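You operate a simulated robot arm through the tools that you are given. There is no shell and no other tool.

You are at the controls of a simulated robot arm. One attempt, no reset.

Task
Drain the filter bowl's water into the clear cup and turn the air back on.
Fine: vent before the small black lever opens; slide the cup under the spout, don't lift it there; spill nothing; lever shut, filled cup back where it stood; then red lever to ON and the green fill button. Set down upright: clear cup.

Only the result counts: the job must be done as asked and must still hold three seconds after the hand-in. Knocking over, shifting, dropping, spilling or breaking anything else fails it.

Robot
A 7-joint arm with a two-finger parallel gripper, fixed in place. Base frame: the origin is on the floor under the middle of its stand, x ahead of it, y to its left, z up; the work surface is at about z = 860. Readings come in mm, rad, newtons and seconds.
With the tool pointing down near the work surface it reaches from about 380 to 800 mm from the base axis. Its first joint turns from -2.496 to 2.496 rad. Payload 3 kg.
The tool frame sits at the grasp point between the pads (the TCP): z along the fingers, y along the line on which they close. The tips reach 30 mm beyond it. The gripper opens to 110 mm. The fingers are 20 mm wide and 10 mm thick; the gripper's body (48 by 112 mm) begins 55 mm behind the TCP.
Orientation is that of the tool frame in the base frame, as a unit quaternion [x, y, z, w]. With the fingers straight down and closing along the base's y, the tool's x points along the base's -x, its y along +y and its z along -z.

Tools
- The arm moves only by the tool apply_moves. Its argument "rows" is one flat list of numbers, 7 for each row, row after row: the shift along the tool's x, y, z in mm, then the turn, a rotation vector about the tool's x, y, z in rad, then the gripper command, from -1 (shut) to 1 (fully open), values between in proportion. In form: [dx, dy, dz, rx, ry, rz, gripper, dx, dy, dz, rx, ry, rz, gripper, ...]. A call has 1 to 20 rows; each row is the pose to reach, as a shift and turn from the pose commanded when the call began, along the tool's axes at that moment. Rows are played at 5 a second. More than 50 mm and 0.15 rad between two rows, or a gripper value outside its range, and nothing of the call is played. Where a pose cannot be reached the arm comes as near as it can. A force on the tool above 40 N (or 10 N above the force at the start of the call, whichever is more), or a blocked arm, ends the call early, and 0.2 s more pass. Each finger travels about 153 mm/s and halts on what it meets, pressing with about 21 N; the grip force reading is that of the motor and also rises with nothing between the fingers. The clock runs only during rows and for 0.2 s after the last one: add rows that repeat a pose to give the fingers time. It gives the time, the measured TCP pose, the force on the tool (base axes), the opening and the grip force at its end, in the units of the frame above (readings bear some noise), with the torque about the TCP (base axes, N m) and any sound that the robot's microphone picked up.
- Cameras (640 x 400 px; columns grow to the right, rows downward): "scene" is fixed at [217.6, -499.7, 1494.7]; the picture's right is [0.71, -0.70, 0.00], its down [-0.32, -0.32, -0.89] and it looks along [0.63, 0.63, -0.45] (base axes); focal length 315 px, centre (320, 200). "wrist" rides on the gripper at [72, 17, -103] in the tool frame; the picture's right is [-0.23, 0.97, 0.00], its down [-0.76, -0.18, -0.62] and it looks along [-0.61, -0.14, 0.78] (tool axes); focal length 222 px, centre (320, 200). There is no depth. A picture from a camera that has moved, and an enlarged one, comes with that camera's place and axes in the base frame and with its lens.
- snapshot(camera): a new picture of that camera. No time passes.
- move_column(by): moves the trunk up (or, below 0, down) by that many mm; the arm rides with it, the base frame stays. It gives what a move gives, with no picture.
- zoom(camera, box): a new picture of the part [left, top, right, bottom] of that camera's present view, enlarged. No time passes.
- close_job(): hands the job in; it is judged then, once.

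Places have to be worked out from the pictures, the camera data and where the tool is seen. Open the gripper and draw the arm clear of the work before you hand the job in, unless the task says otherwise.

The tools are called after "Emit:" by a JSON object that holds its "name" and its "arguments". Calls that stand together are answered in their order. apply_moves: Moves the arm, as the interface text tells. Its arguments: {"type":"object","properties":{"rows":{"type":"array","items":{"type":"number"}}},"required":["rows"]} The other tools are called the same way: move_column (by) moves the trunk up or down; snapshot (camera) takes a picture; zoom (camera, box) takes an enlarged picture of a part of a camera's view; close_job () hands the job in.

At the start:

```text
time_s: 0.0
ee_pos: [552.5, -40.3, 1294.2]
orientation: [0.0, 1.0, 0.0, 0.0]
contact_force: [-1.1, -0.2, -0.8]
moment: [0.0, 0.04, 0.01]
gripper_width: 110.0
gripper_force: 0.1
trunk travel left (down, up): [-425.0, 65.0]
```

scene: 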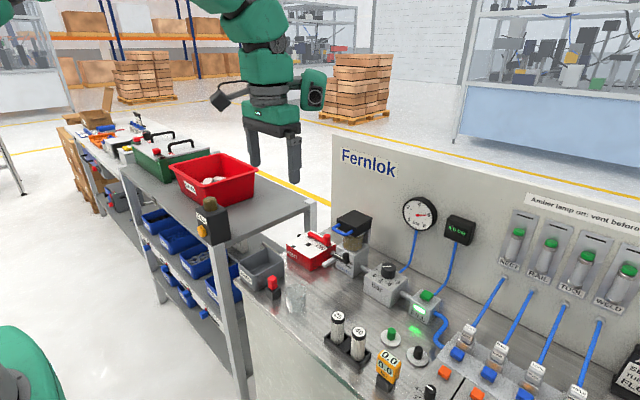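
wrist: 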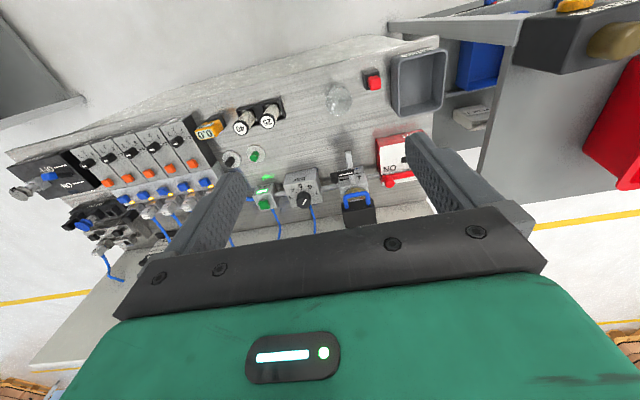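

I'll begin by looking closely at the panel and the filter area in both cameras.

Emit:
{"name": "zoom", "arguments": {"camera": "scene", "box": [240, 190, 480, 340]}}

Emit:
{"name": "zoom", "arguments": {"camera": "wrist", "box": [180, 60, 460, 235]}}

Emit:
{"name": "zoom", "arguments": {"camera": "scene", "box": [440, 180, 640, 400]}}

Emit:
{"name": "zoom", "arguments": {"camera": "scene", "box": [260, 280, 460, 400]}}

```text
2.67 times, centred on (360, 265) of scene
camera zoom: at [217.6, -499.7, 1494.7], right [0.71, -0.7, 0.0], down [-0.32, -0.32, -0.89], along [0.63, 0.63, -0.45], focal length 841 px, centre (213, 27)
```

zoom: 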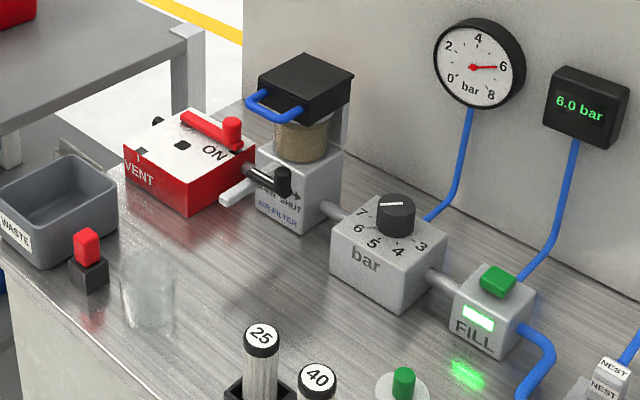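

```text
2.29 times, centred on (320, 148) of wrist
camera zoom: at [480.6, -23.8, 1396.7], right [0.23, 0.97, 0.0], down [0.76, -0.18, 0.62], along [0.61, -0.14, -0.78], focal length 508 px, centre (320, 320)
```

zoom: 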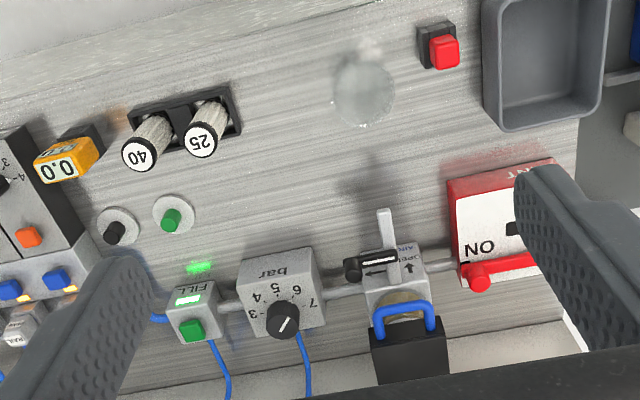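

```text
1.82 times, centred on (540, 290) of scene
camera zoom: at [217.6, -499.7, 1494.7], right [0.71, -0.7, 0.0], down [-0.32, -0.32, -0.89], along [0.63, 0.63, -0.45], focal length 573 px, centre (-80, 36)
```

zoom: 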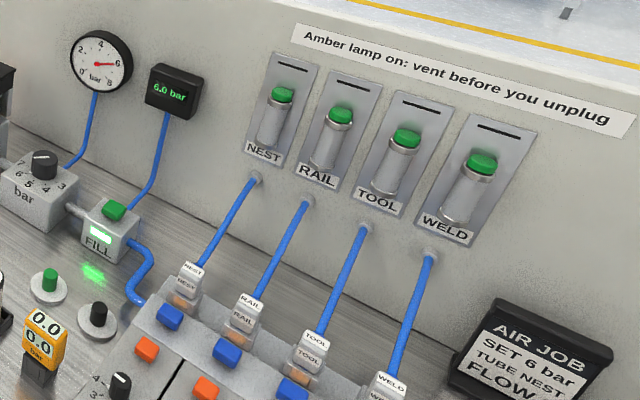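

```text
3.20 times, centred on (360, 340) of scene
camera zoom: at [217.6, -499.7, 1494.7], right [0.71, -0.7, 0.0], down [-0.32, -0.32, -0.89], along [0.63, 0.63, -0.45], focal length 1009 px, centre (192, -248)
```

zoom: 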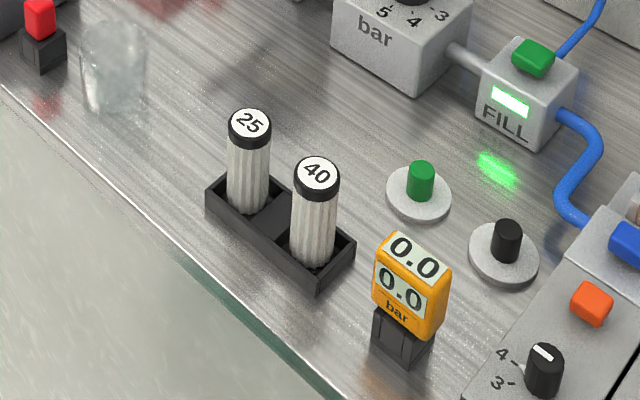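

The main parts are visible; I'll enlarge the cup, vent valve and filter further to read lever geometry and markings.

Emit:
{"name": "zoom", "arguments": {"camera": "scene", "box": [270, 215, 350, 265]}}

Emit:
{"name": "zoom", "arguments": {"camera": "scene", "box": [320, 205, 400, 285]}}

Emit:
{"name": "zoom", "arguments": {"camera": "scene", "box": [255, 265, 335, 325]}}

Emit:
{"name": "zoom", "arguments": {"camera": "wrist", "box": [300, 70, 380, 120]}}

Emit:
{"name": "zoom", "arguments": {"camera": "wrist", "box": [320, 120, 440, 230]}}

```text
8.00 times, centred on (310, 240) of scene
camera zoom: at [217.6, -499.7, 1494.7], right [0.71, -0.7, 0.0], down [-0.32, -0.32, -0.89], along [0.63, 0.63, -0.45], focal length 2522 px, centre (400, -120)
```

zoom: 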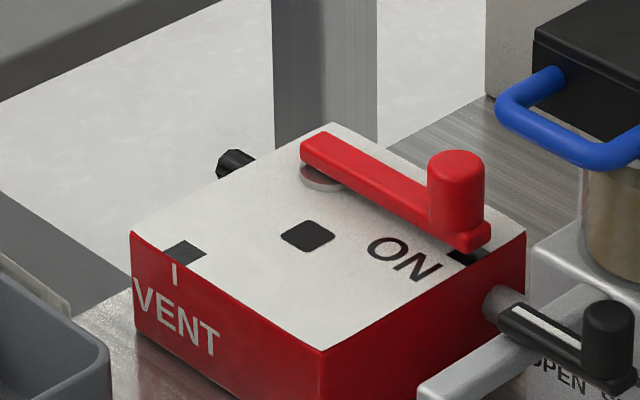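

```text
5.00 times, centred on (360, 245) of scene
camera zoom: at [217.6, -499.7, 1494.7], right [0.71, -0.7, 0.0], down [-0.32, -0.32, -0.89], along [0.63, 0.63, -0.45], focal length 1576 px, centre (120, -25)
```

zoom: 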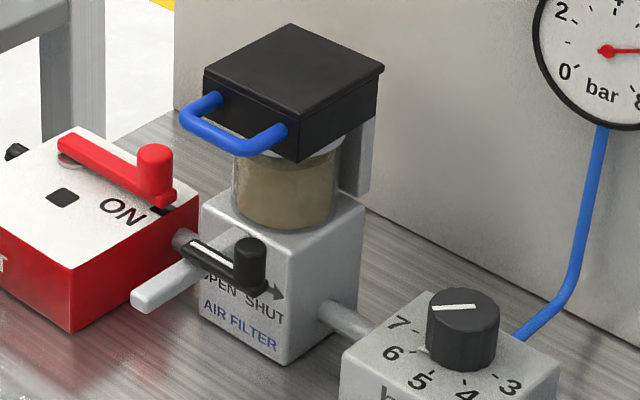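

```text
6.67 times, centred on (295, 295) of scene
camera zoom: at [217.6, -499.7, 1494.7], right [0.71, -0.7, 0.0], down [-0.32, -0.32, -0.89], along [0.63, 0.63, -0.45], focal length 2102 px, centre (487, -433)
```

zoom: 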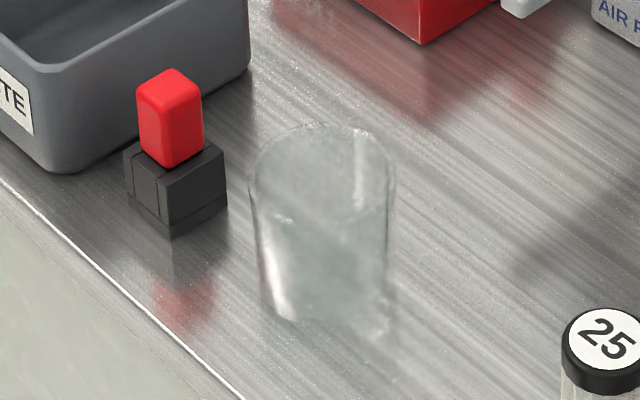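

```text
8.00 times, centred on (340, 95) of wrist
camera zoom: at [480.6, -23.8, 1396.7], right [0.23, 0.97, 0.0], down [0.76, -0.18, 0.62], along [0.61, -0.14, -0.78], focal length 1777 px, centre (160, 1040)
```

zoom: 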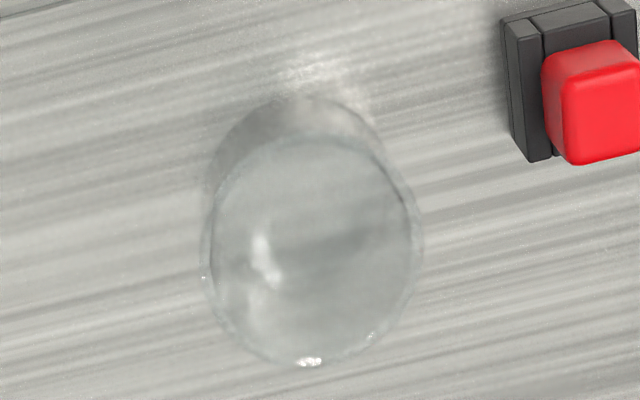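

```text
3.64 times, centred on (380, 175) of wrist
camera zoom: at [480.6, -23.8, 1396.7], right [0.23, 0.97, 0.0], down [0.76, -0.18, 0.62], along [0.61, -0.14, -0.78], focal length 808 px, centre (102, 291)
```

zoom: 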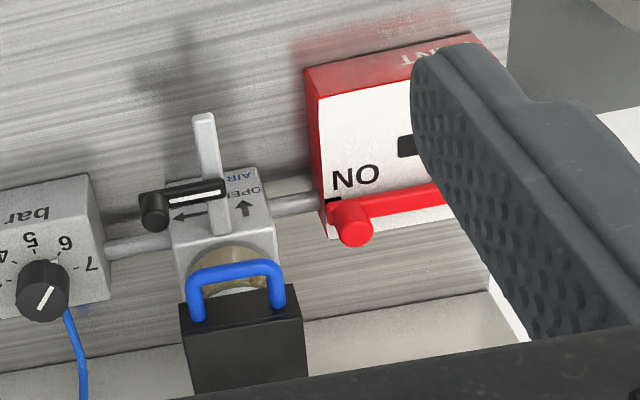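

The red lever pivots on top of its box (ON towards −y, VENT towards −x), and the black drain lever sits above the spout, whose tip triangulates to about (718, −15, 943). I'll move the wrist camera closer, well above everything, to measure better.

Emit:
{"name": "apply_moves", "arguments": {"rows": [-12, 8, 36, 0, 0, 0, 1, -24, 16, 72, 0, 0, 0, 1, -36, 24, 108, 0, 0, 0, 1, -48, 30, 144, 0, 0, 0, 1]}}

Emit:
{"name": "snapshot", "arguments": {"camera": "wrist"}}

Emit:
{"name": "snapshot", "arguments": {"camera": "scene"}}

```text
time_s: 1.0
ee_pos: [601.5, -12.2, 1150.1]
orientation: [0.0, 1.0, 0.0, 0.0]
contact_force: [0.1, 0.1, 0.6]
moment: [0.02, -0.03, -0.02]
gripper_width: 110.2
gripper_force: 0.0
trunk travel left (down, up): [-425.0, 65.0]
```

```text
taken
camera wrist: at [529.4, 5.5, 1253.1], right [0.23, 0.97, 0.0], down [0.76, -0.18, 0.62], along [0.61, -0.14, -0.78], focal length 222 px, centre (320, 200)
```

wrist: 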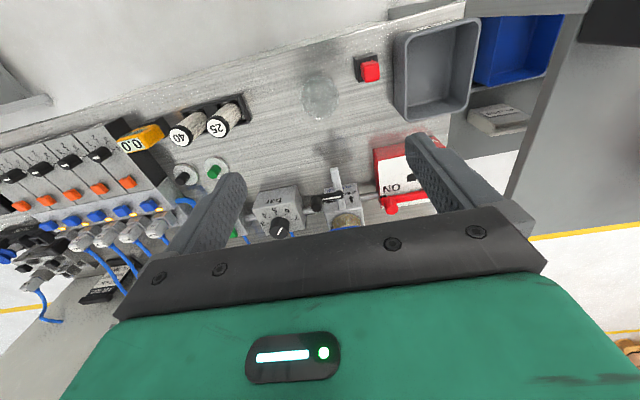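

```text
taken
```

scene: 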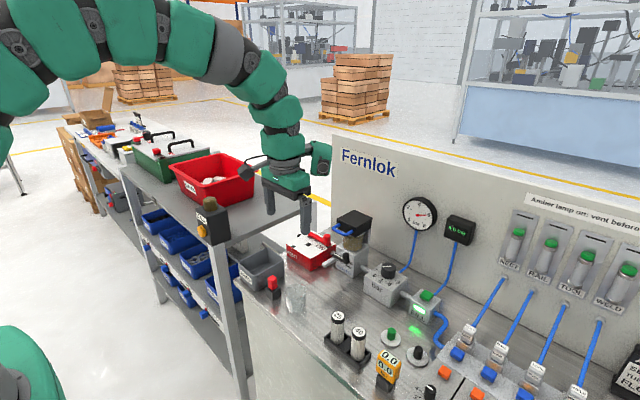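

Closer view obtained; I'll enlarge the filter, valve and cup in this wrist view to triangulate.

Emit:
{"name": "zoom", "arguments": {"camera": "wrist", "box": [240, 120, 440, 245]}}

Emit:
{"name": "zoom", "arguments": {"camera": "wrist", "box": [280, 50, 400, 125]}}

Emit:
{"name": "zoom", "arguments": {"camera": "wrist", "box": [300, 160, 380, 230]}}

```text
3.20 times, centred on (340, 182) of wrist
camera zoom: at [529.4, 5.5, 1253.1], right [0.23, 0.97, 0.0], down [0.76, -0.18, 0.62], along [0.61, -0.14, -0.78], focal length 711 px, centre (256, 256)
```

zoom: 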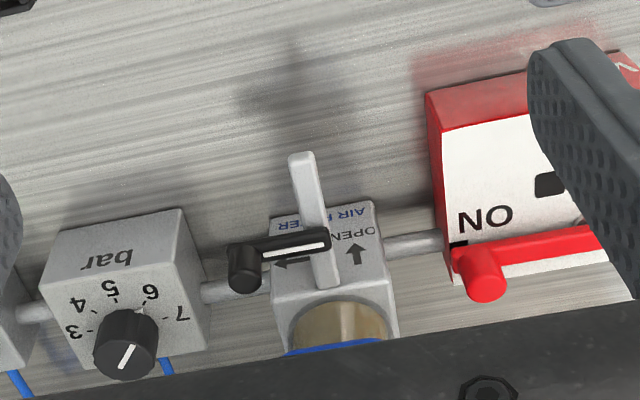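

```text
5.33 times, centred on (340, 88) of wrist
camera zoom: at [529.4, 5.5, 1253.1], right [0.23, 0.97, 0.0], down [0.76, -0.18, 0.62], along [0.61, -0.14, -0.78], focal length 1185 px, centre (213, 800)
```

zoom: 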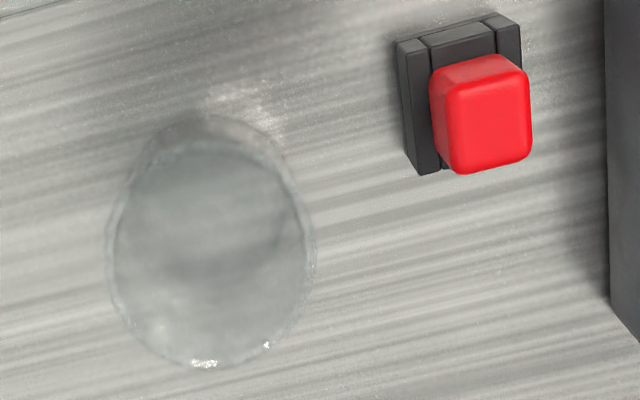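

```text
5.71 times, centred on (340, 195) of wrist
camera zoom: at [529.4, 5.5, 1253.1], right [0.23, 0.97, 0.0], down [0.76, -0.18, 0.62], along [0.61, -0.14, -0.78], focal length 1269 px, centre (206, 229)
```

zoom: 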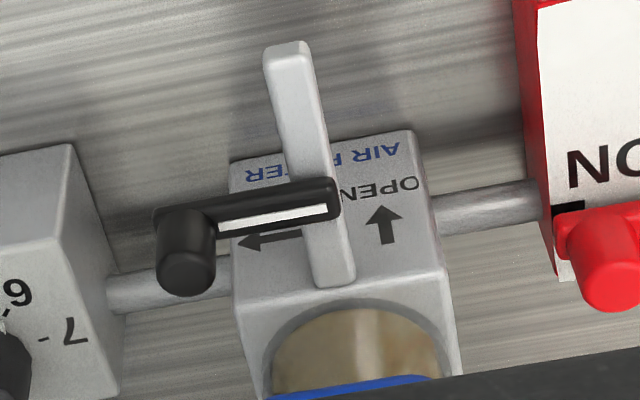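

Triangulated so far: cup rim centre ≈ (610, −14, 920), drain knob ≈ (758, −54, 977) with pivot ≈ (754, −14), red lever pivot ≈ (814, 144) with knob ≈ (816, 74, 950). I'll narrow the gripper and test the reach high above the red lever.

Emit:
{"name": "apply_moves", "arguments": {"rows": [-30, 18, 10, 0, 0, 0, 0.3, -65, 36, 20, 0, 0, 0, -0.1, -100, 54, 30, 0, 0, 0, -0.27, -135, 72, 40, 0, 0, 0, -0.27, -170, 86, 48, 0, 0, 0, -0.27, -200, 90, 50, 0, 0, 0, -0.27, -200, 90, 50, 0, 0, 0, -0.27]}}

Emit:
{"name": "snapshot", "arguments": {"camera": "wrist"}}

Emit:
{"name": "snapshot", "arguments": {"camera": "scene"}}

```text
time_s: 2.6
ee_pos: [780.0, 77.0, 1100.8]
orientation: [0.0, 1.0, 0.0, 0.001]
contact_force: [0.4, -0.2, -0.8]
moment: [-0.03, 0.02, -0.02]
gripper_width: 40.6
gripper_force: 0.0
out of reach, approached as far as the arm can: row 6, 7
trunk travel left (down, up): [-425.0, 65.0]
```

```text
taken
camera wrist: at [708.3, 93.7, 1202.6], right [0.23, 0.97, 0.0], down [0.76, -0.18, 0.62], along [0.61, -0.14, -0.78], focal length 222 px, centre (320, 200)
```

wrist: 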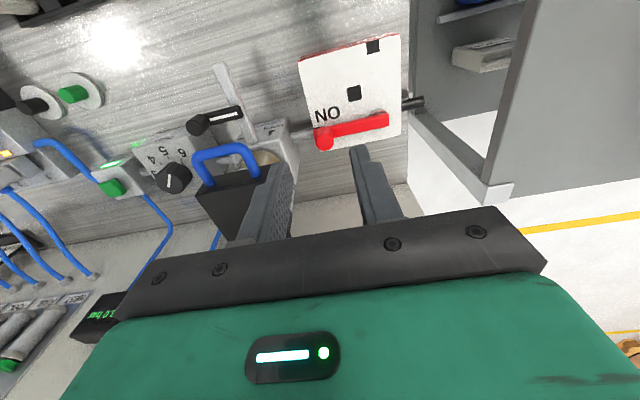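

```text
taken
```

scene: 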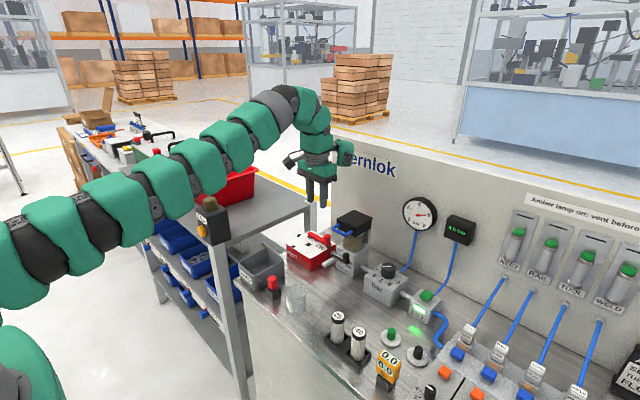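

Straight-down reach ends near r ≈ 784, so I need to tilt the fingers forward for the red lever. The wrist view confirms ON towards −y and VENT mark at the near edge; I'll back off slightly and tilt about 30°.

Emit:
{"name": "apply_moves", "arguments": {"rows": [25, 0, 0, 0, 0, 0, -0.27, 50, 0, 5, 0, -0.13, 0, -0.27, 70, 0, 10, 0, -0.26, 0, -0.27, 80, 0, 10, 0, -0.39, 0, -0.27, 80, 0, 10, 0, -0.52, 0, -0.27, 80, 0, 10, 0, -0.52, 0, -0.27]}}

Emit:
{"name": "snapshot", "arguments": {"camera": "wrist"}}

Emit:
{"name": "zoom", "arguments": {"camera": "scene", "box": [240, 120, 440, 280]}}

```text
time_s: 4.0
ee_pos: [699.1, 77.2, 1091.0]
orientation: [0.001, 0.966, -0.001, 0.257]
contact_force: [-0.3, 0.2, 0.4]
moment: [0.04, 0.0, 0.01]
gripper_width: 40.0
gripper_force: 0.0
trunk travel left (down, up): [-425.0, 65.0]
```

```text
taken
camera wrist: at [585.6, 94.2, 1142.7], right [0.2, 0.97, 0.11], down [0.35, -0.18, 0.92], along [0.92, -0.14, -0.38], focal length 222 px, centre (320, 200)
```

wrist: 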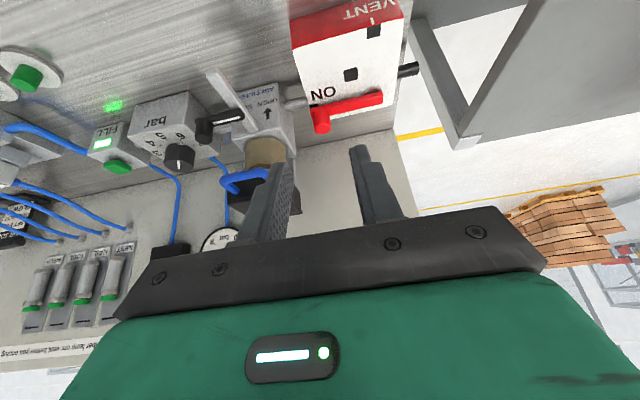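

```text
2.50 times, centred on (340, 200) of scene
camera zoom: at [217.6, -499.7, 1494.7], right [0.71, -0.7, 0.0], down [-0.32, -0.32, -0.89], along [0.63, 0.63, -0.45], focal length 788 px, centre (270, 200)
```

zoom: 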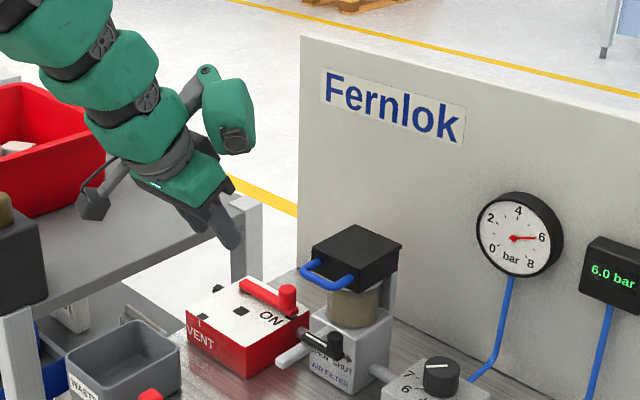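

Tilt works and brings plenty of reach. I'll enlarge this wrist view to pin down the red lever and drain lever positions again.

Emit:
{"name": "zoom", "arguments": {"camera": "wrist", "box": [280, 0, 440, 140]}}

Emit:
{"name": "zoom", "arguments": {"camera": "wrist", "box": [180, 60, 310, 190]}}

```text
2.86 times, centred on (360, 70) of wrist
camera zoom: at [585.6, 94.2, 1142.7], right [0.2, 0.97, 0.11], down [0.35, -0.18, 0.92], along [0.92, -0.14, -0.38], focal length 635 px, centre (206, 571)
```

zoom: 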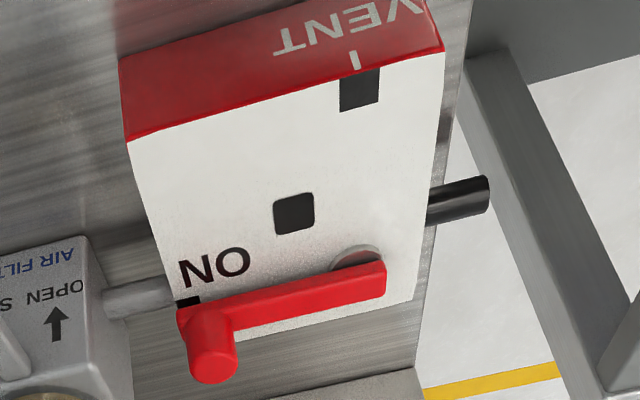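

```text
3.08 times, centred on (245, 125) of wrist
camera zoom: at [585.6, 94.2, 1142.7], right [0.2, 0.97, 0.11], down [0.35, -0.18, 0.92], along [0.92, -0.14, -0.38], focal length 684 px, centre (551, 431)
```

zoom: 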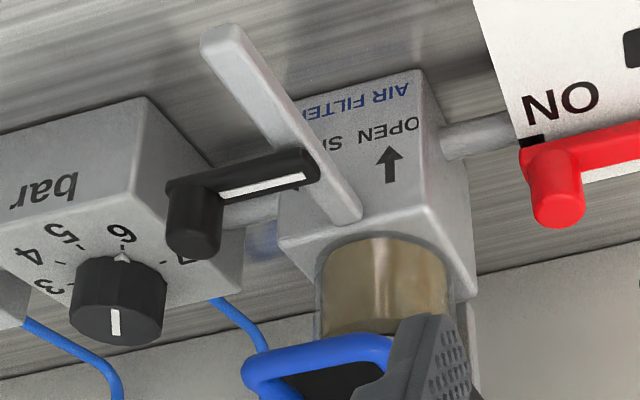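

The red knob's top centre comes out at about (817, 73, 950), the filter's blue handle corner at (778, 9, 1025). To keep the hand's body clear of that handle I'll yaw the tilted tool about −25° (leaning away from the filter) and hover above the red knob.

Emit:
{"name": "apply_moves", "arguments": {"rows": [0, 0, 0, 0.072, 0, 0.126, -0.27, 0, 0, 0, 0.144, 0, 0.252, -0.27, 0, 0, 0, 0.2167, 0, 0.3784, -0.27, -19, 0.3, 38, 0.2167, 0, 0.3784, -0.27, -38, 0.7, 76, 0.2167, 0, 0.3784, -0.27, -57.1, 1, 114.5, 0.2167, 0, 0.3784, -0.27, -57.1, 1, 114.5, 0.2167, 0, 0.3784, -0.27]}}

Emit:
{"name": "snapshot", "arguments": {"camera": "wrist"}}

Emit:
{"name": "zoom", "arguments": {"camera": "scene", "box": [240, 140, 400, 280]}}

```text
time_s: 5.6
ee_pos: [804.6, 75.3, 1021.1]
orientation: [0.209, 0.943, -0.056, 0.252]
contact_force: [0.1, -1.0, 0.0]
moment: [-0.01, 0.01, 0.02]
gripper_width: 40.4
gripper_force: 0.0
trunk travel left (down, up): [-425.0, 65.0]
```

```text
taken
camera wrist: at [709.0, 140.4, 1073.1], right [0.59, 0.8, 0.11], down [0.24, -0.31, 0.92], along [0.77, -0.52, -0.38], focal length 222 px, centre (320, 200)
```

wrist: 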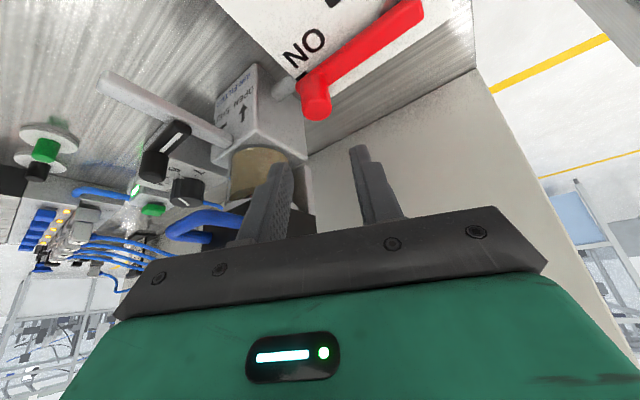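

```text
2.86 times, centred on (320, 210) of scene
camera zoom: at [217.6, -499.7, 1494.7], right [0.71, -0.7, 0.0], down [-0.32, -0.32, -0.89], along [0.63, 0.63, -0.45], focal length 901 px, centre (320, 171)
```

zoom: 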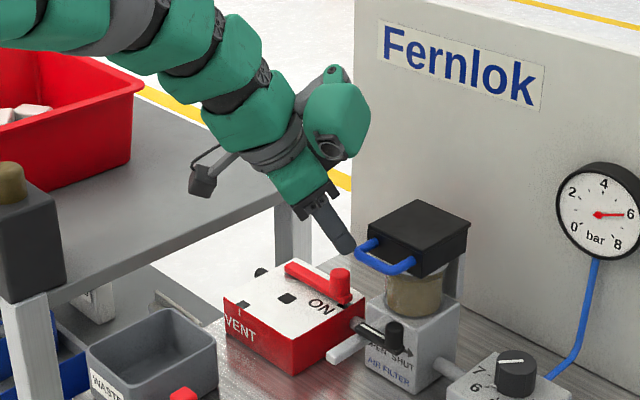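

The knob sits centred between and below the open fingers (re-measured ≈ (818, 72.5, 950)). I'll descend so the fingertips straddle the knob just above its bar, without closing yet.

Emit:
{"name": "apply_moves", "arguments": {"rows": [9.3, 1.05, 16.6, 0, 0, 0, -0.27, 18.6, 2.1, 33.2, 0, 0, 0, -0.27, 27.9, 3.16, 49.8, 0, 0, 0, -0.27, 27.9, 3.16, 49.8, 0, 0, 0, -0.27]}}

Emit:
{"name": "zoom", "arguments": {"camera": "wrist", "box": [240, 80, 400, 240]}}

Emit:
{"name": "zoom", "arguments": {"camera": "scene", "box": [280, 180, 380, 270]}}

```text
time_s: 6.6
ee_pos: [805.8, 78.8, 963.0]
orientation: [0.21, 0.943, -0.056, 0.251]
contact_force: [0.2, -0.2, -0.8]
moment: [-0.01, 0.03, 0.03]
gripper_width: 40.2
gripper_force: 0.0
trunk travel left (down, up): [-425.0, 65.0]
```

```text
2.50 times, centred on (320, 160) of wrist
camera zoom: at [711.0, 143.8, 1015.5], right [0.59, 0.8, 0.11], down [0.24, -0.31, 0.92], along [0.77, -0.52, -0.38], focal length 555 px, centre (320, 300)
```

zoom: 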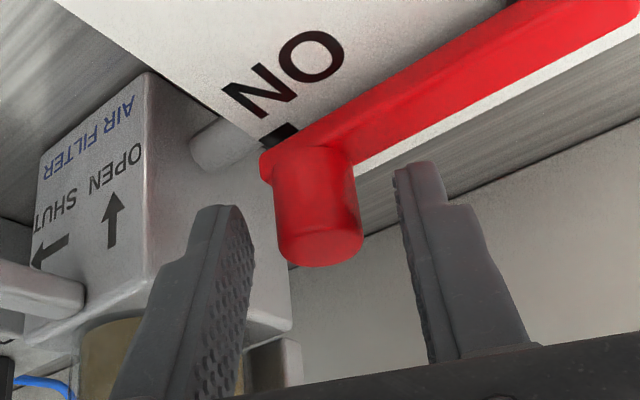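

```text
4.44 times, centred on (330, 225) of scene
camera zoom: at [217.6, -499.7, 1494.7], right [0.71, -0.7, 0.0], down [-0.32, -0.32, -0.89], along [0.63, 0.63, -0.45], focal length 1401 px, centre (276, 89)
```

zoom: 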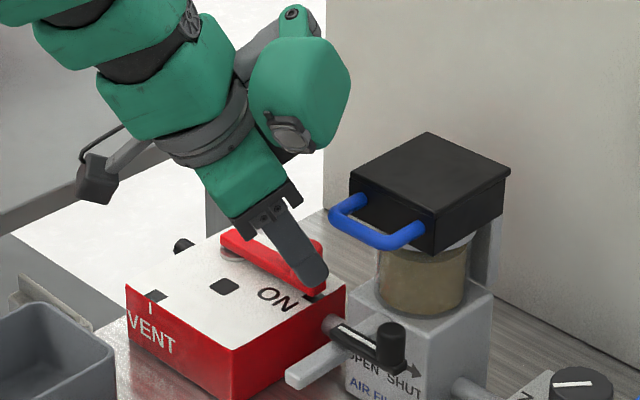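

The fingertips straddle the red knob cleanly with clearance to the filter. Closing the gripper on it.

Emit:
{"name": "apply_moves", "arguments": {"rows": [0, 0, 0, 0, 0, 0, -0.6, 0, 0, 0, 0, 0, 0, -1, 0, 0, 0, 0, 0, 0, -1]}}

Emit:
{"name": "zoom", "arguments": {"camera": "wrist", "box": [240, 80, 400, 240]}}

```text
time_s: 7.4
ee_pos: [806.4, 79.9, 963.5]
orientation: [0.209, 0.944, -0.056, 0.25]
contact_force: [-2.0, -3.7, -2.1]
moment: [-0.1, -0.02, -0.1]
gripper_width: 21.8
gripper_force: 45.2
trunk travel left (down, up): [-425.0, 65.0]
```

```text
2.50 times, centred on (320, 160) of wrist
camera zoom: at [710.8, 143.1, 1015.7], right [0.59, 0.8, 0.11], down [0.24, -0.31, 0.92], along [0.77, -0.52, -0.38], focal length 555 px, centre (320, 300)
```

zoom: 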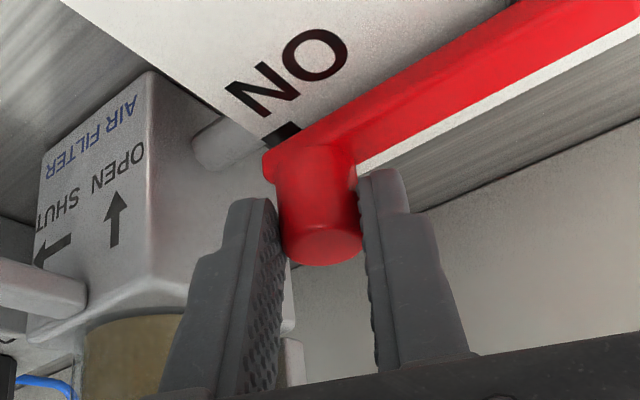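

The knob is gripped (21.8 mm wide). I'll start swinging it along its arc about the pivot ≈ (816, 144), first 30°, and check that it follows.

Emit:
{"name": "apply_moves", "arguments": {"rows": [7.44, -3.35, -4.29, 0, 0, 0, -1, 15.16, -5.51, -8.73, 0, 0, 0, -1, 23.16, -6.51, -13.34, 0, 0, 0, -1, 31.06, -6.35, -17.89, 0, 0, 0, -1]}}

Emit:
{"name": "zoom", "arguments": {"camera": "wrist", "box": [240, 60, 440, 240]}}

Emit:
{"name": "zoom", "arguments": {"camera": "scene", "box": [280, 180, 480, 290]}}

```text
time_s: 8.4
ee_pos: [770.2, 88.4, 962.7]
orientation: [0.21, 0.944, -0.056, 0.249]
contact_force: [-0.7, -9.0, -0.9]
moment: [-0.36, -0.06, -0.4]
gripper_width: 22.0
gripper_force: 44.8
trunk travel left (down, up): [-425.0, 65.0]
```

```text
2.22 times, centred on (340, 150) of wrist
camera zoom: at [675.5, 152.3, 1015.7], right [0.59, 0.8, 0.11], down [0.24, -0.31, 0.92], along [0.77, -0.52, -0.38], focal length 494 px, centre (276, 311)
```

zoom: 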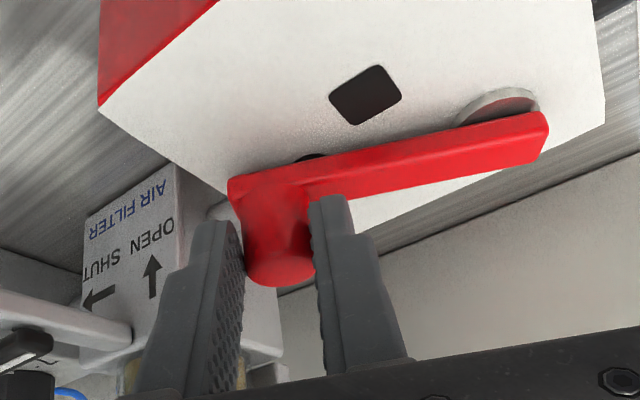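

```text
3.20 times, centred on (380, 235) of scene
camera zoom: at [217.6, -499.7, 1494.7], right [0.71, -0.7, 0.0], down [-0.32, -0.32, -0.89], along [0.63, 0.63, -0.45], focal length 1009 px, centre (128, 88)
```

zoom: 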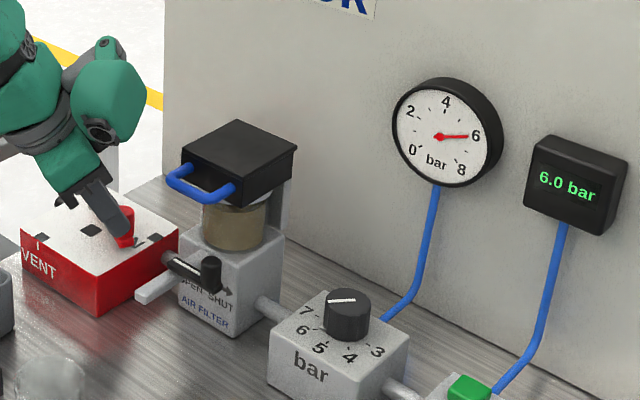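

The lever follows smoothly. Continuing the arc to the VENT mark.

Emit:
{"name": "apply_moves", "arguments": {"rows": [7.94, 1.46, -4.58, 0, 0, 0, -1, 15.63, 3.94, -9.01, 0, 0, 0, -1, 22.9, 7.76, -13.19, 0, 0, 0, -1, 29.76, 12.45, -17.15, 0, 0, 0, -1, 35.94, 18.28, -20.71, 0, 0, 0, -1, 41.51, 24.98, -23.92, 0, 0, 0, -1, 46.22, 32.38, -26.63, 0, 0, 0, -1, 50.05, 40.47, -28.85, 0, 0, 0, -1, 50.05, 40.47, -28.85, 0, 0, 0, -1]}}

Emit:
{"name": "zoom", "arguments": {"camera": "wrist", "box": [200, 0, 440, 240]}}

Emit:
{"name": "zoom", "arguments": {"camera": "scene", "box": [270, 180, 480, 300]}}

```text
time_s: 9.3
ee_pos: [744.8, 107.4, 962.1]
orientation: [0.211, 0.944, -0.059, 0.248]
contact_force: [-14.0, -7.1, 12.6]
moment: [-0.58, -0.12, 0.0]
gripper_width: 21.9
gripper_force: 45.3
trunk travel left (down, up): [-425.0, 65.0]
stopped in row 4: the force on the tool passed its limit at 43 N (the readings are from after the stop); the commanded pose is now the measured one
```

```text
1.67 times, centred on (320, 120) of wrist
camera zoom: at [649.3, 172.3, 1015.9], right [0.6, 0.8, 0.1], down [0.25, -0.31, 0.92], along [0.76, -0.52, -0.38], focal length 370 px, centre (320, 333)
```

zoom: 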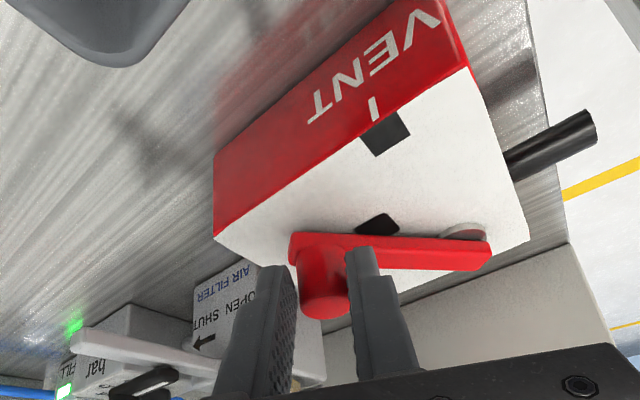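

```text
3.05 times, centred on (375, 240) of scene
camera zoom: at [217.6, -499.7, 1494.7], right [0.71, -0.7, 0.0], down [-0.32, -0.32, -0.89], along [0.63, 0.63, -0.45], focal length 961 px, centre (152, 78)
```

zoom: 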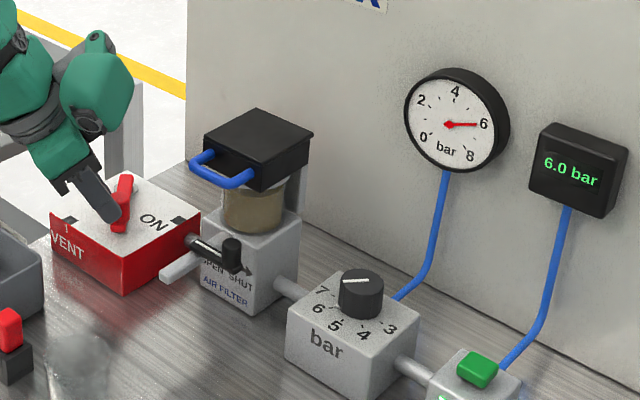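

The force limit stopped it at about 53°: the far finger is meeting the lever's bar as it turns in the grip. I'll open, lift clear, square the tool's yaw and finish by pushing the knob in +y with the near finger.

Emit:
{"name": "apply_moves", "arguments": {"rows": [0, 0, 0, 0, 0, 0, -0.18, 0, 0, 0, 0, 0, 0, -0.18, -7.5, 0, -13, 0, 0, 0, -0.18, -14.96, 0, -25.98, 0, 0, 0, -0.18, -14.66, 2.16, -26.15, -0.0725, 0, -0.126, -0.18, -14.66, 2.16, -26.15, -0.145, 0, -0.252, -0.18, -14.66, 2.16, -26.15, -0.2174, 0, -0.3776, -0.18, -14.66, 2.16, -26.15, -0.2174, 0, -0.3776, -0.18]}}

Emit:
{"name": "zoom", "arguments": {"camera": "wrist", "box": [200, 0, 440, 240]}}

Emit:
{"name": "zoom", "arguments": {"camera": "scene", "box": [270, 180, 480, 300]}}

```text
time_s: 11.2
ee_pos: [746.8, 111.9, 991.2]
orientation: [0.002, 0.967, -0.002, 0.254]
contact_force: [-0.7, 0.2, 0.1]
moment: [0.06, -0.04, 0.04]
gripper_width: 45.4
gripper_force: 0.1
trunk travel left (down, up): [-425.0, 65.0]
```

```text
1.67 times, centred on (320, 120) of wrist
camera zoom: at [633.9, 129.9, 1045.1], right [0.2, 0.97, 0.11], down [0.36, -0.18, 0.92], along [0.91, -0.15, -0.38], focal length 370 px, centre (320, 333)
```

zoom: 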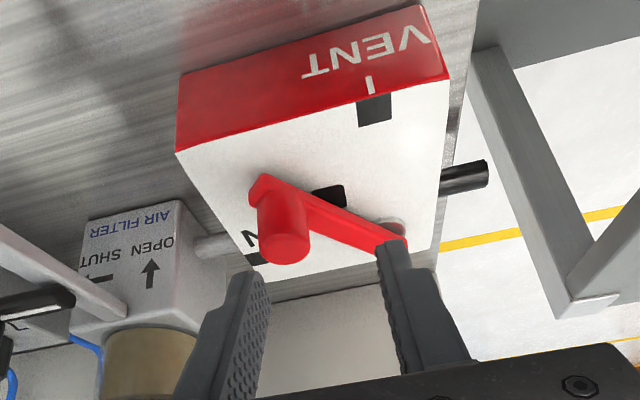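

```text
3.05 times, centred on (375, 240) of scene
camera zoom: at [217.6, -499.7, 1494.7], right [0.71, -0.7, 0.0], down [-0.32, -0.32, -0.89], along [0.63, 0.63, -0.45], focal length 961 px, centre (152, 78)
```

zoom: 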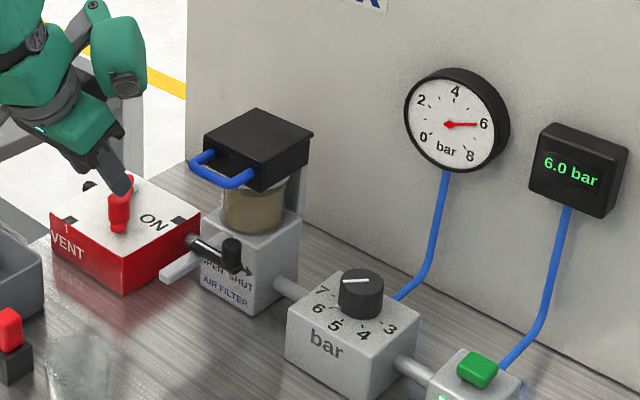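

The knob is at about (765, 98), roughly 48° round, and stays there. I'll lower the opened fingers around it with the near finger on its −y side, then push.

Emit:
{"name": "apply_moves", "arguments": {"rows": [0, -7.2, 0, 0, 0, 0, -0.18, 4.8, -7.2, 13.2, 0, 0, 0, -0.18, 9.6, -7.2, 26.39, 0, 0, 0, -0.18, 9.6, -7.2, 26.39, 0, 0, 0, -0.18]}}

Emit:
{"name": "zoom", "arguments": {"camera": "wrist", "box": [200, 0, 440, 240]}}

```text
time_s: 12.2
ee_pos: [751.8, 104.1, 963.0]
orientation: [0.002, 0.967, -0.002, 0.254]
contact_force: [0.0, -1.0, 0.2]
moment: [0.01, -0.01, -0.01]
gripper_width: 45.0
gripper_force: 0.1
trunk travel left (down, up): [-425.0, 65.0]
```

```text
1.67 times, centred on (320, 120) of wrist
camera zoom: at [639.6, 122.8, 1017.3], right [0.2, 0.97, 0.11], down [0.36, -0.18, 0.92], along [0.91, -0.15, -0.38], focal length 370 px, centre (320, 333)
```

zoom: 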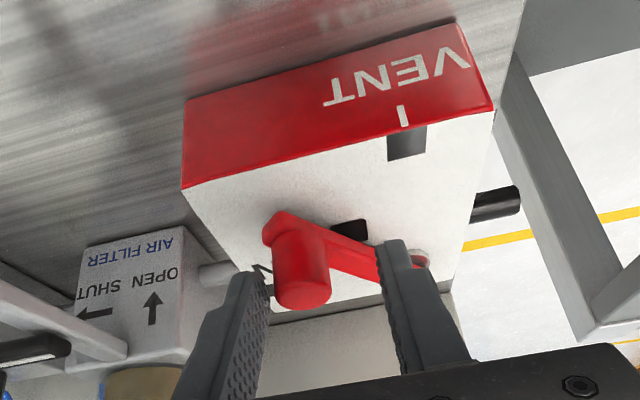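

Knob is properly between the fingers, no contact yet. Pushing it along the rest of the arc to VENT.

Emit:
{"name": "apply_moves", "arguments": {"rows": [4.62, 10.8, -2.6, 0, 0, 0, -0.18, 8.54, 18.1, -4.81, 0, 0, 0, -0.18, 11.67, 25.9, -6.58, 0, 0, 0, -0.18, 13.85, 34.1, -7.81, 0, 0, 0, -0.18, 15.25, 42.5, -8.6, 0, 0, 0, -0.18, 15.68, 51, -8.84, 0, 0, 0, -0.18, 15.68, 52, -8.84, 0, 0, 0, -0.18]}}

Emit:
{"name": "zoom", "arguments": {"camera": "wrist", "box": [200, 0, 440, 240]}}

Emit:
{"name": "zoom", "arguments": {"camera": "scene", "box": [270, 180, 480, 300]}}

```text
time_s: 13.8
ee_pos: [734.7, 156.4, 963.9]
orientation: [0.002, 0.967, -0.002, 0.253]
contact_force: [0.2, -1.6, -0.1]
moment: [-0.03, 0.03, -0.02]
gripper_width: 45.7
gripper_force: 0.0
trunk travel left (down, up): [-425.0, 65.0]
```

```text
1.67 times, centred on (320, 120) of wrist
camera zoom: at [621.3, 174.4, 1017.3], right [0.2, 0.97, 0.11], down [0.36, -0.18, 0.92], along [0.91, -0.15, -0.38], focal length 370 px, centre (320, 333)
```

zoom: 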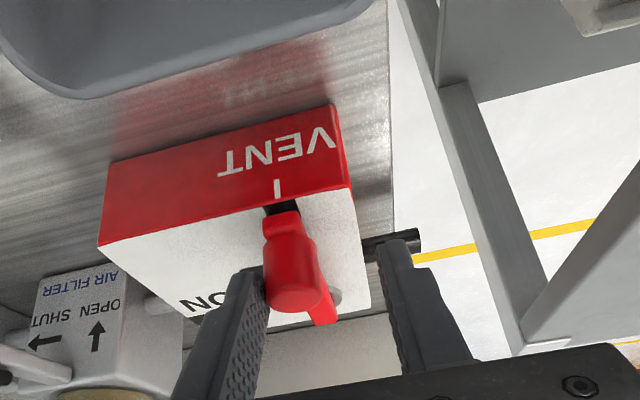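

```text
3.05 times, centred on (375, 240) of scene
camera zoom: at [217.6, -499.7, 1494.7], right [0.71, -0.7, 0.0], down [-0.32, -0.32, -0.89], along [0.63, 0.63, -0.45], focal length 961 px, centre (152, 78)
```

zoom: 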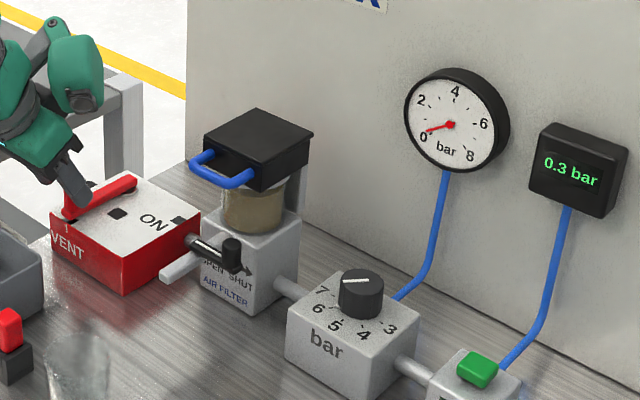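

The lever is at VENT and the gauge shows 0.3 bar and falling. I'll back off, lift away and move over towards the cup, keeping high.

Emit:
{"name": "apply_moves", "arguments": {"rows": [0, -4, 0, 0, 0, 0, -0.18, -11, -4, -19.6, 0, 0, 0, -0.18, -22, -4, -39.2, 0, 0, 0, -0.18, 1.4, -37.4, -52.6, 0, 0, 0, -0.18, 24.8, -70.8, -66, 0, 0, 0, 0.1, 48.2, -104.2, -79.4, 0, 0, 0, 0.5, 71.6, -137.6, -92.7, 0, 0, 0, 0.6, 95, -171, -106.1, 0, 0, 0, 0.6, 95, -171, -106.1, 0, 0, 0, 0.6]}}

Emit:
{"name": "snapshot", "arguments": {"camera": "wrist"}}

Emit:
{"name": "zoom", "arguments": {"camera": "scene", "box": [250, 180, 490, 330]}}

```text
time_s: 15.8
ee_pos: [598.1, -13.1, 1008.5]
orientation: [0.002, 0.967, -0.002, 0.254]
contact_force: [0.0, -0.4, 0.1]
moment: [0.0, 0.0, -0.01]
gripper_width: 88.2
gripper_force: 0.1
trunk travel left (down, up): [-425.0, 65.0]
```

```text
taken
camera wrist: at [485.1, 4.8, 1062.9], right [0.2, 0.97, 0.11], down [0.36, -0.18, 0.92], along [0.91, -0.15, -0.38], focal length 222 px, centre (320, 200)
```

wrist: 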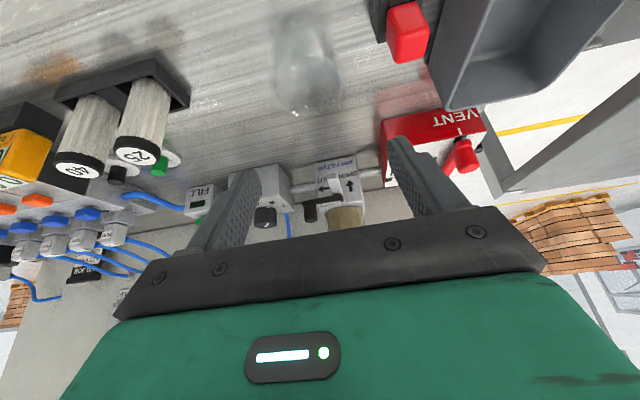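

```text
2.67 times, centred on (370, 255) of scene
camera zoom: at [217.6, -499.7, 1494.7], right [0.71, -0.7, 0.0], down [-0.32, -0.32, -0.89], along [0.63, 0.63, -0.45], focal length 841 px, centre (187, 53)
```

zoom: 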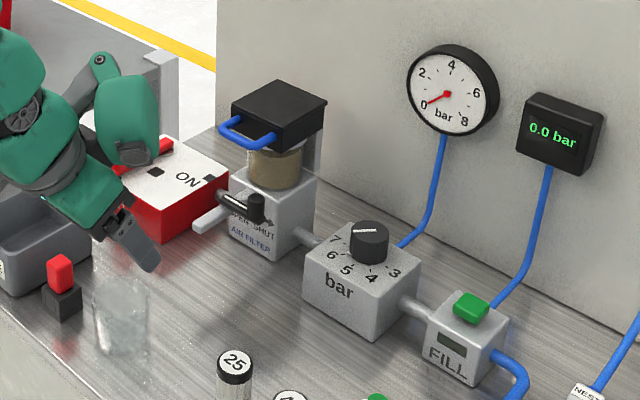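

Pressure reads 0.0 bar and the FILL lamp is out. I'll enlarge the cup from this new viewpoint to refine its position.

Emit:
{"name": "zoom", "arguments": {"camera": "wrist", "box": [240, 0, 440, 125]}}

Emit:
{"name": "zoom", "arguments": {"camera": "wrist", "box": [280, 130, 400, 240]}}

Emit:
{"name": "zoom", "arguments": {"camera": "scene", "box": [255, 265, 335, 325]}}

```text
3.20 times, centred on (340, 62) of wrist
camera zoom: at [485.1, 4.8, 1062.9], right [0.2, 0.97, 0.11], down [0.36, -0.18, 0.92], along [0.91, -0.15, -0.38], focal length 711 px, centre (256, 640)
```

zoom: 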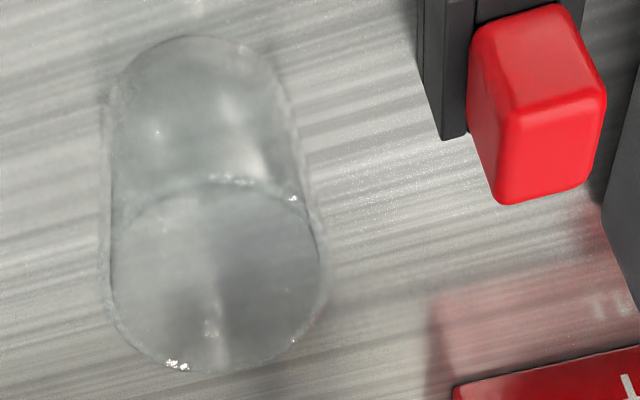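

```text
3.64 times, centred on (340, 185) of wrist
camera zoom: at [485.1, 4.8, 1062.9], right [0.2, 0.97, 0.11], down [0.36, -0.18, 0.92], along [0.91, -0.15, -0.38], focal length 808 px, centre (247, 254)
```

zoom: 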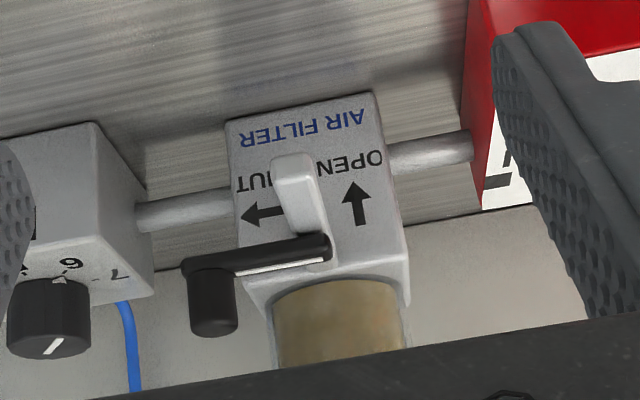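

```text
6.67 times, centred on (295, 295) of scene
camera zoom: at [217.6, -499.7, 1494.7], right [0.71, -0.7, 0.0], down [-0.32, -0.32, -0.89], along [0.63, 0.63, -0.45], focal length 2102 px, centre (487, -433)
```

zoom: 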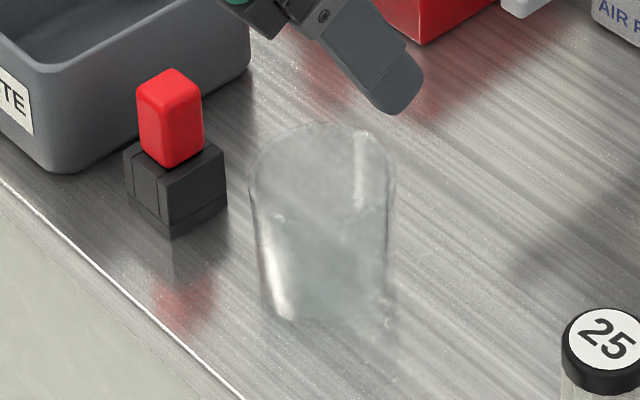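

The cup measures at about (608.5, −13.5), rim ~919, diameter ~55. I'll lower the open fingers straight down around it with wide margins.

Emit:
{"name": "apply_moves", "arguments": {"rows": [14, -0.4, 28, 0, 0, 0, 0.6, 28, -0.4, 55, 0, 0, 0, 0.6, 40, -0.4, 79, 0, 0, 0, 0.6, 49, -0.4, 96.9, 0, 0, 0, 0.6, 49, -0.4, 96.9, 0, 0, 0, 0.6]}}

Emit:
{"name": "snapshot", "arguments": {"camera": "wrist"}}

Emit:
{"name": "zoom", "arguments": {"camera": "scene", "box": [240, 220, 380, 330]}}

```text
time_s: 16.9
ee_pos: [605.0, -14.5, 901.4]
orientation: [0.003, 0.968, -0.002, 0.252]
contact_force: [-0.2, 0.9, -0.2]
moment: [0.02, 0.0, -0.03]
gripper_width: 88.2
gripper_force: 0.0
trunk travel left (down, up): [-425.0, 65.0]
```

```text
taken
camera wrist: at [490.6, 3.4, 954.8], right [0.2, 0.97, 0.11], down [0.36, -0.18, 0.92], along [0.91, -0.15, -0.38], focal length 222 px, centre (320, 200)
```

wrist: 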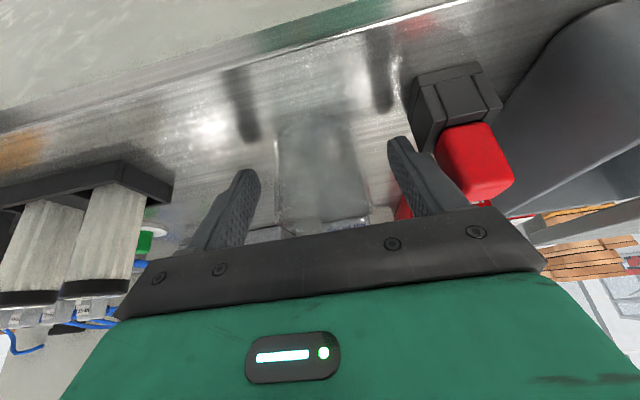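

```text
3.64 times, centred on (310, 275) of scene
camera zoom: at [217.6, -499.7, 1494.7], right [0.71, -0.7, 0.0], down [-0.32, -0.32, -0.89], along [0.63, 0.63, -0.45], focal length 1146 px, centre (356, -73)
```

zoom: 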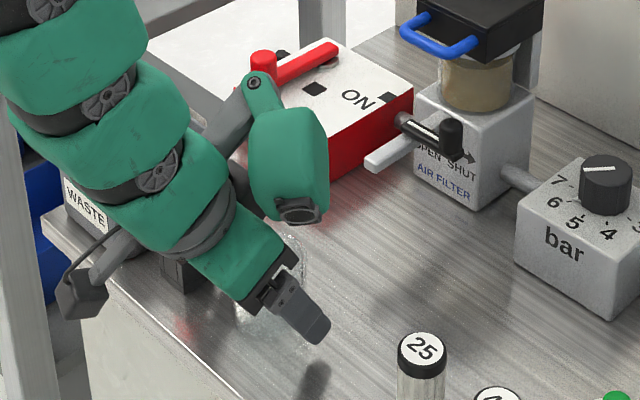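

The fingers stand either side of the cup with the cup centred. Closing gently on it without any vertical motion.

Emit:
{"name": "apply_moves", "arguments": {"rows": [0, 0, 0, 0, 0, 0, 0.35, 0, 0, 0, 0, 0, 0, 0.1, 0, 0, 0, 0, 0, 0, 0.0, 0, 0, 0, 0, 0, 0, -0.06, 0, 0, 0, 0, 0, 0, -0.06]}}

Emit:
{"name": "snapshot", "arguments": {"camera": "wrist"}}

```text
time_s: 18.1
ee_pos: [603.8, -14.3, 901.4]
orientation: [0.002, 0.968, -0.002, 0.253]
contact_force: [0.7, -0.5, 0.5]
moment: [0.03, 0.03, 0.0]
gripper_width: 54.7
gripper_force: 21.1
trunk travel left (down, up): [-425.0, 65.0]
```

```text
taken
camera wrist: at [490.6, 3.4, 955.2], right [0.2, 0.97, 0.11], down [0.36, -0.18, 0.92], along [0.91, -0.15, -0.38], focal length 222 px, centre (320, 200)
```

wrist: 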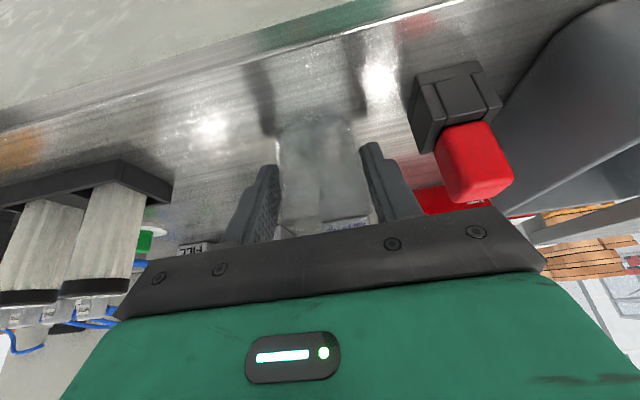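

The cup is held at 54.7 mm width with the TCP at (604, −14.3, 901.4); I'll remember that as its home pose. Sliding it +x along the table, first about half the way.

Emit:
{"name": "apply_moves", "arguments": {"rows": [-8.72, 0, 4.895, 0, 0, 0, -0.06, -17.44, 0, 9.79, 0, 0, 0, -0.06, -26.16, 0, 14.685, 0, 0, 0, -0.06, -34.88, 0, 19.58, 0, 0, 0, -0.06, -43.6, 0, 24.475, 0, 0, 0, -0.06, -52.32, 0, 29.37, 0, 0, 0, -0.06, -52.32, 0, 29.37, 0, 0, 0, -0.06]}}

Emit:
{"name": "zoom", "arguments": {"camera": "scene", "box": [240, 200, 400, 330]}}

Emit:
{"name": "snapshot", "arguments": {"camera": "wrist"}}

```text
time_s: 19.8
ee_pos: [663.1, -15.6, 902.0]
orientation: [0.002, 0.967, -0.002, 0.254]
contact_force: [-3.6, 0.7, 11.2]
moment: [0.24, 0.07, 0.04]
gripper_width: 54.5
gripper_force: 21.0
trunk travel left (down, up): [-425.0, 65.0]
```

```text
3.08 times, centred on (320, 265) of scene
camera zoom: at [217.6, -499.7, 1494.7], right [0.71, -0.7, 0.0], down [-0.32, -0.32, -0.89], along [0.63, 0.63, -0.45], focal length 970 px, centre (320, 0)
```

zoom: 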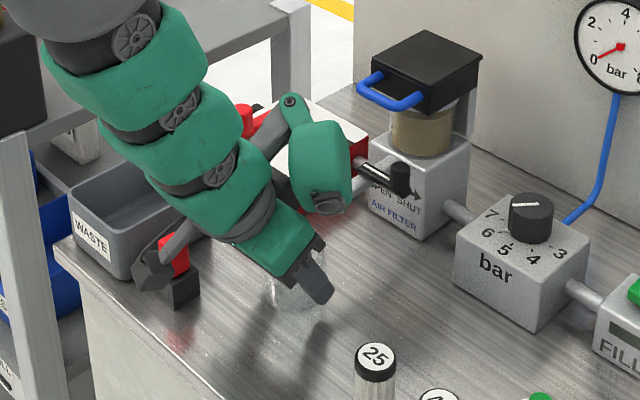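

```text
taken
camera wrist: at [549.6, 3.1, 955.0], right [0.2, 0.97, 0.11], down [0.36, -0.18, 0.92], along [0.91, -0.15, -0.38], focal length 222 px, centre (320, 200)
```

wrist: 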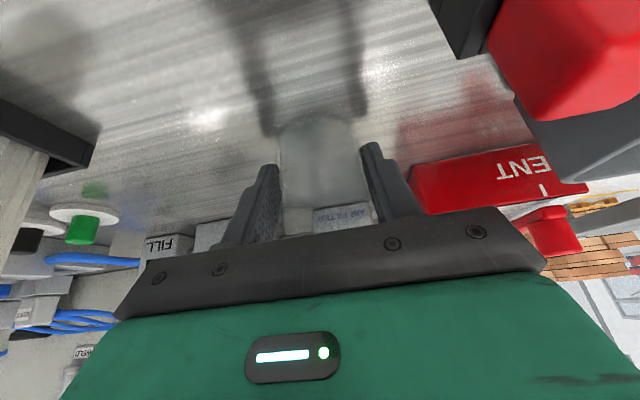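

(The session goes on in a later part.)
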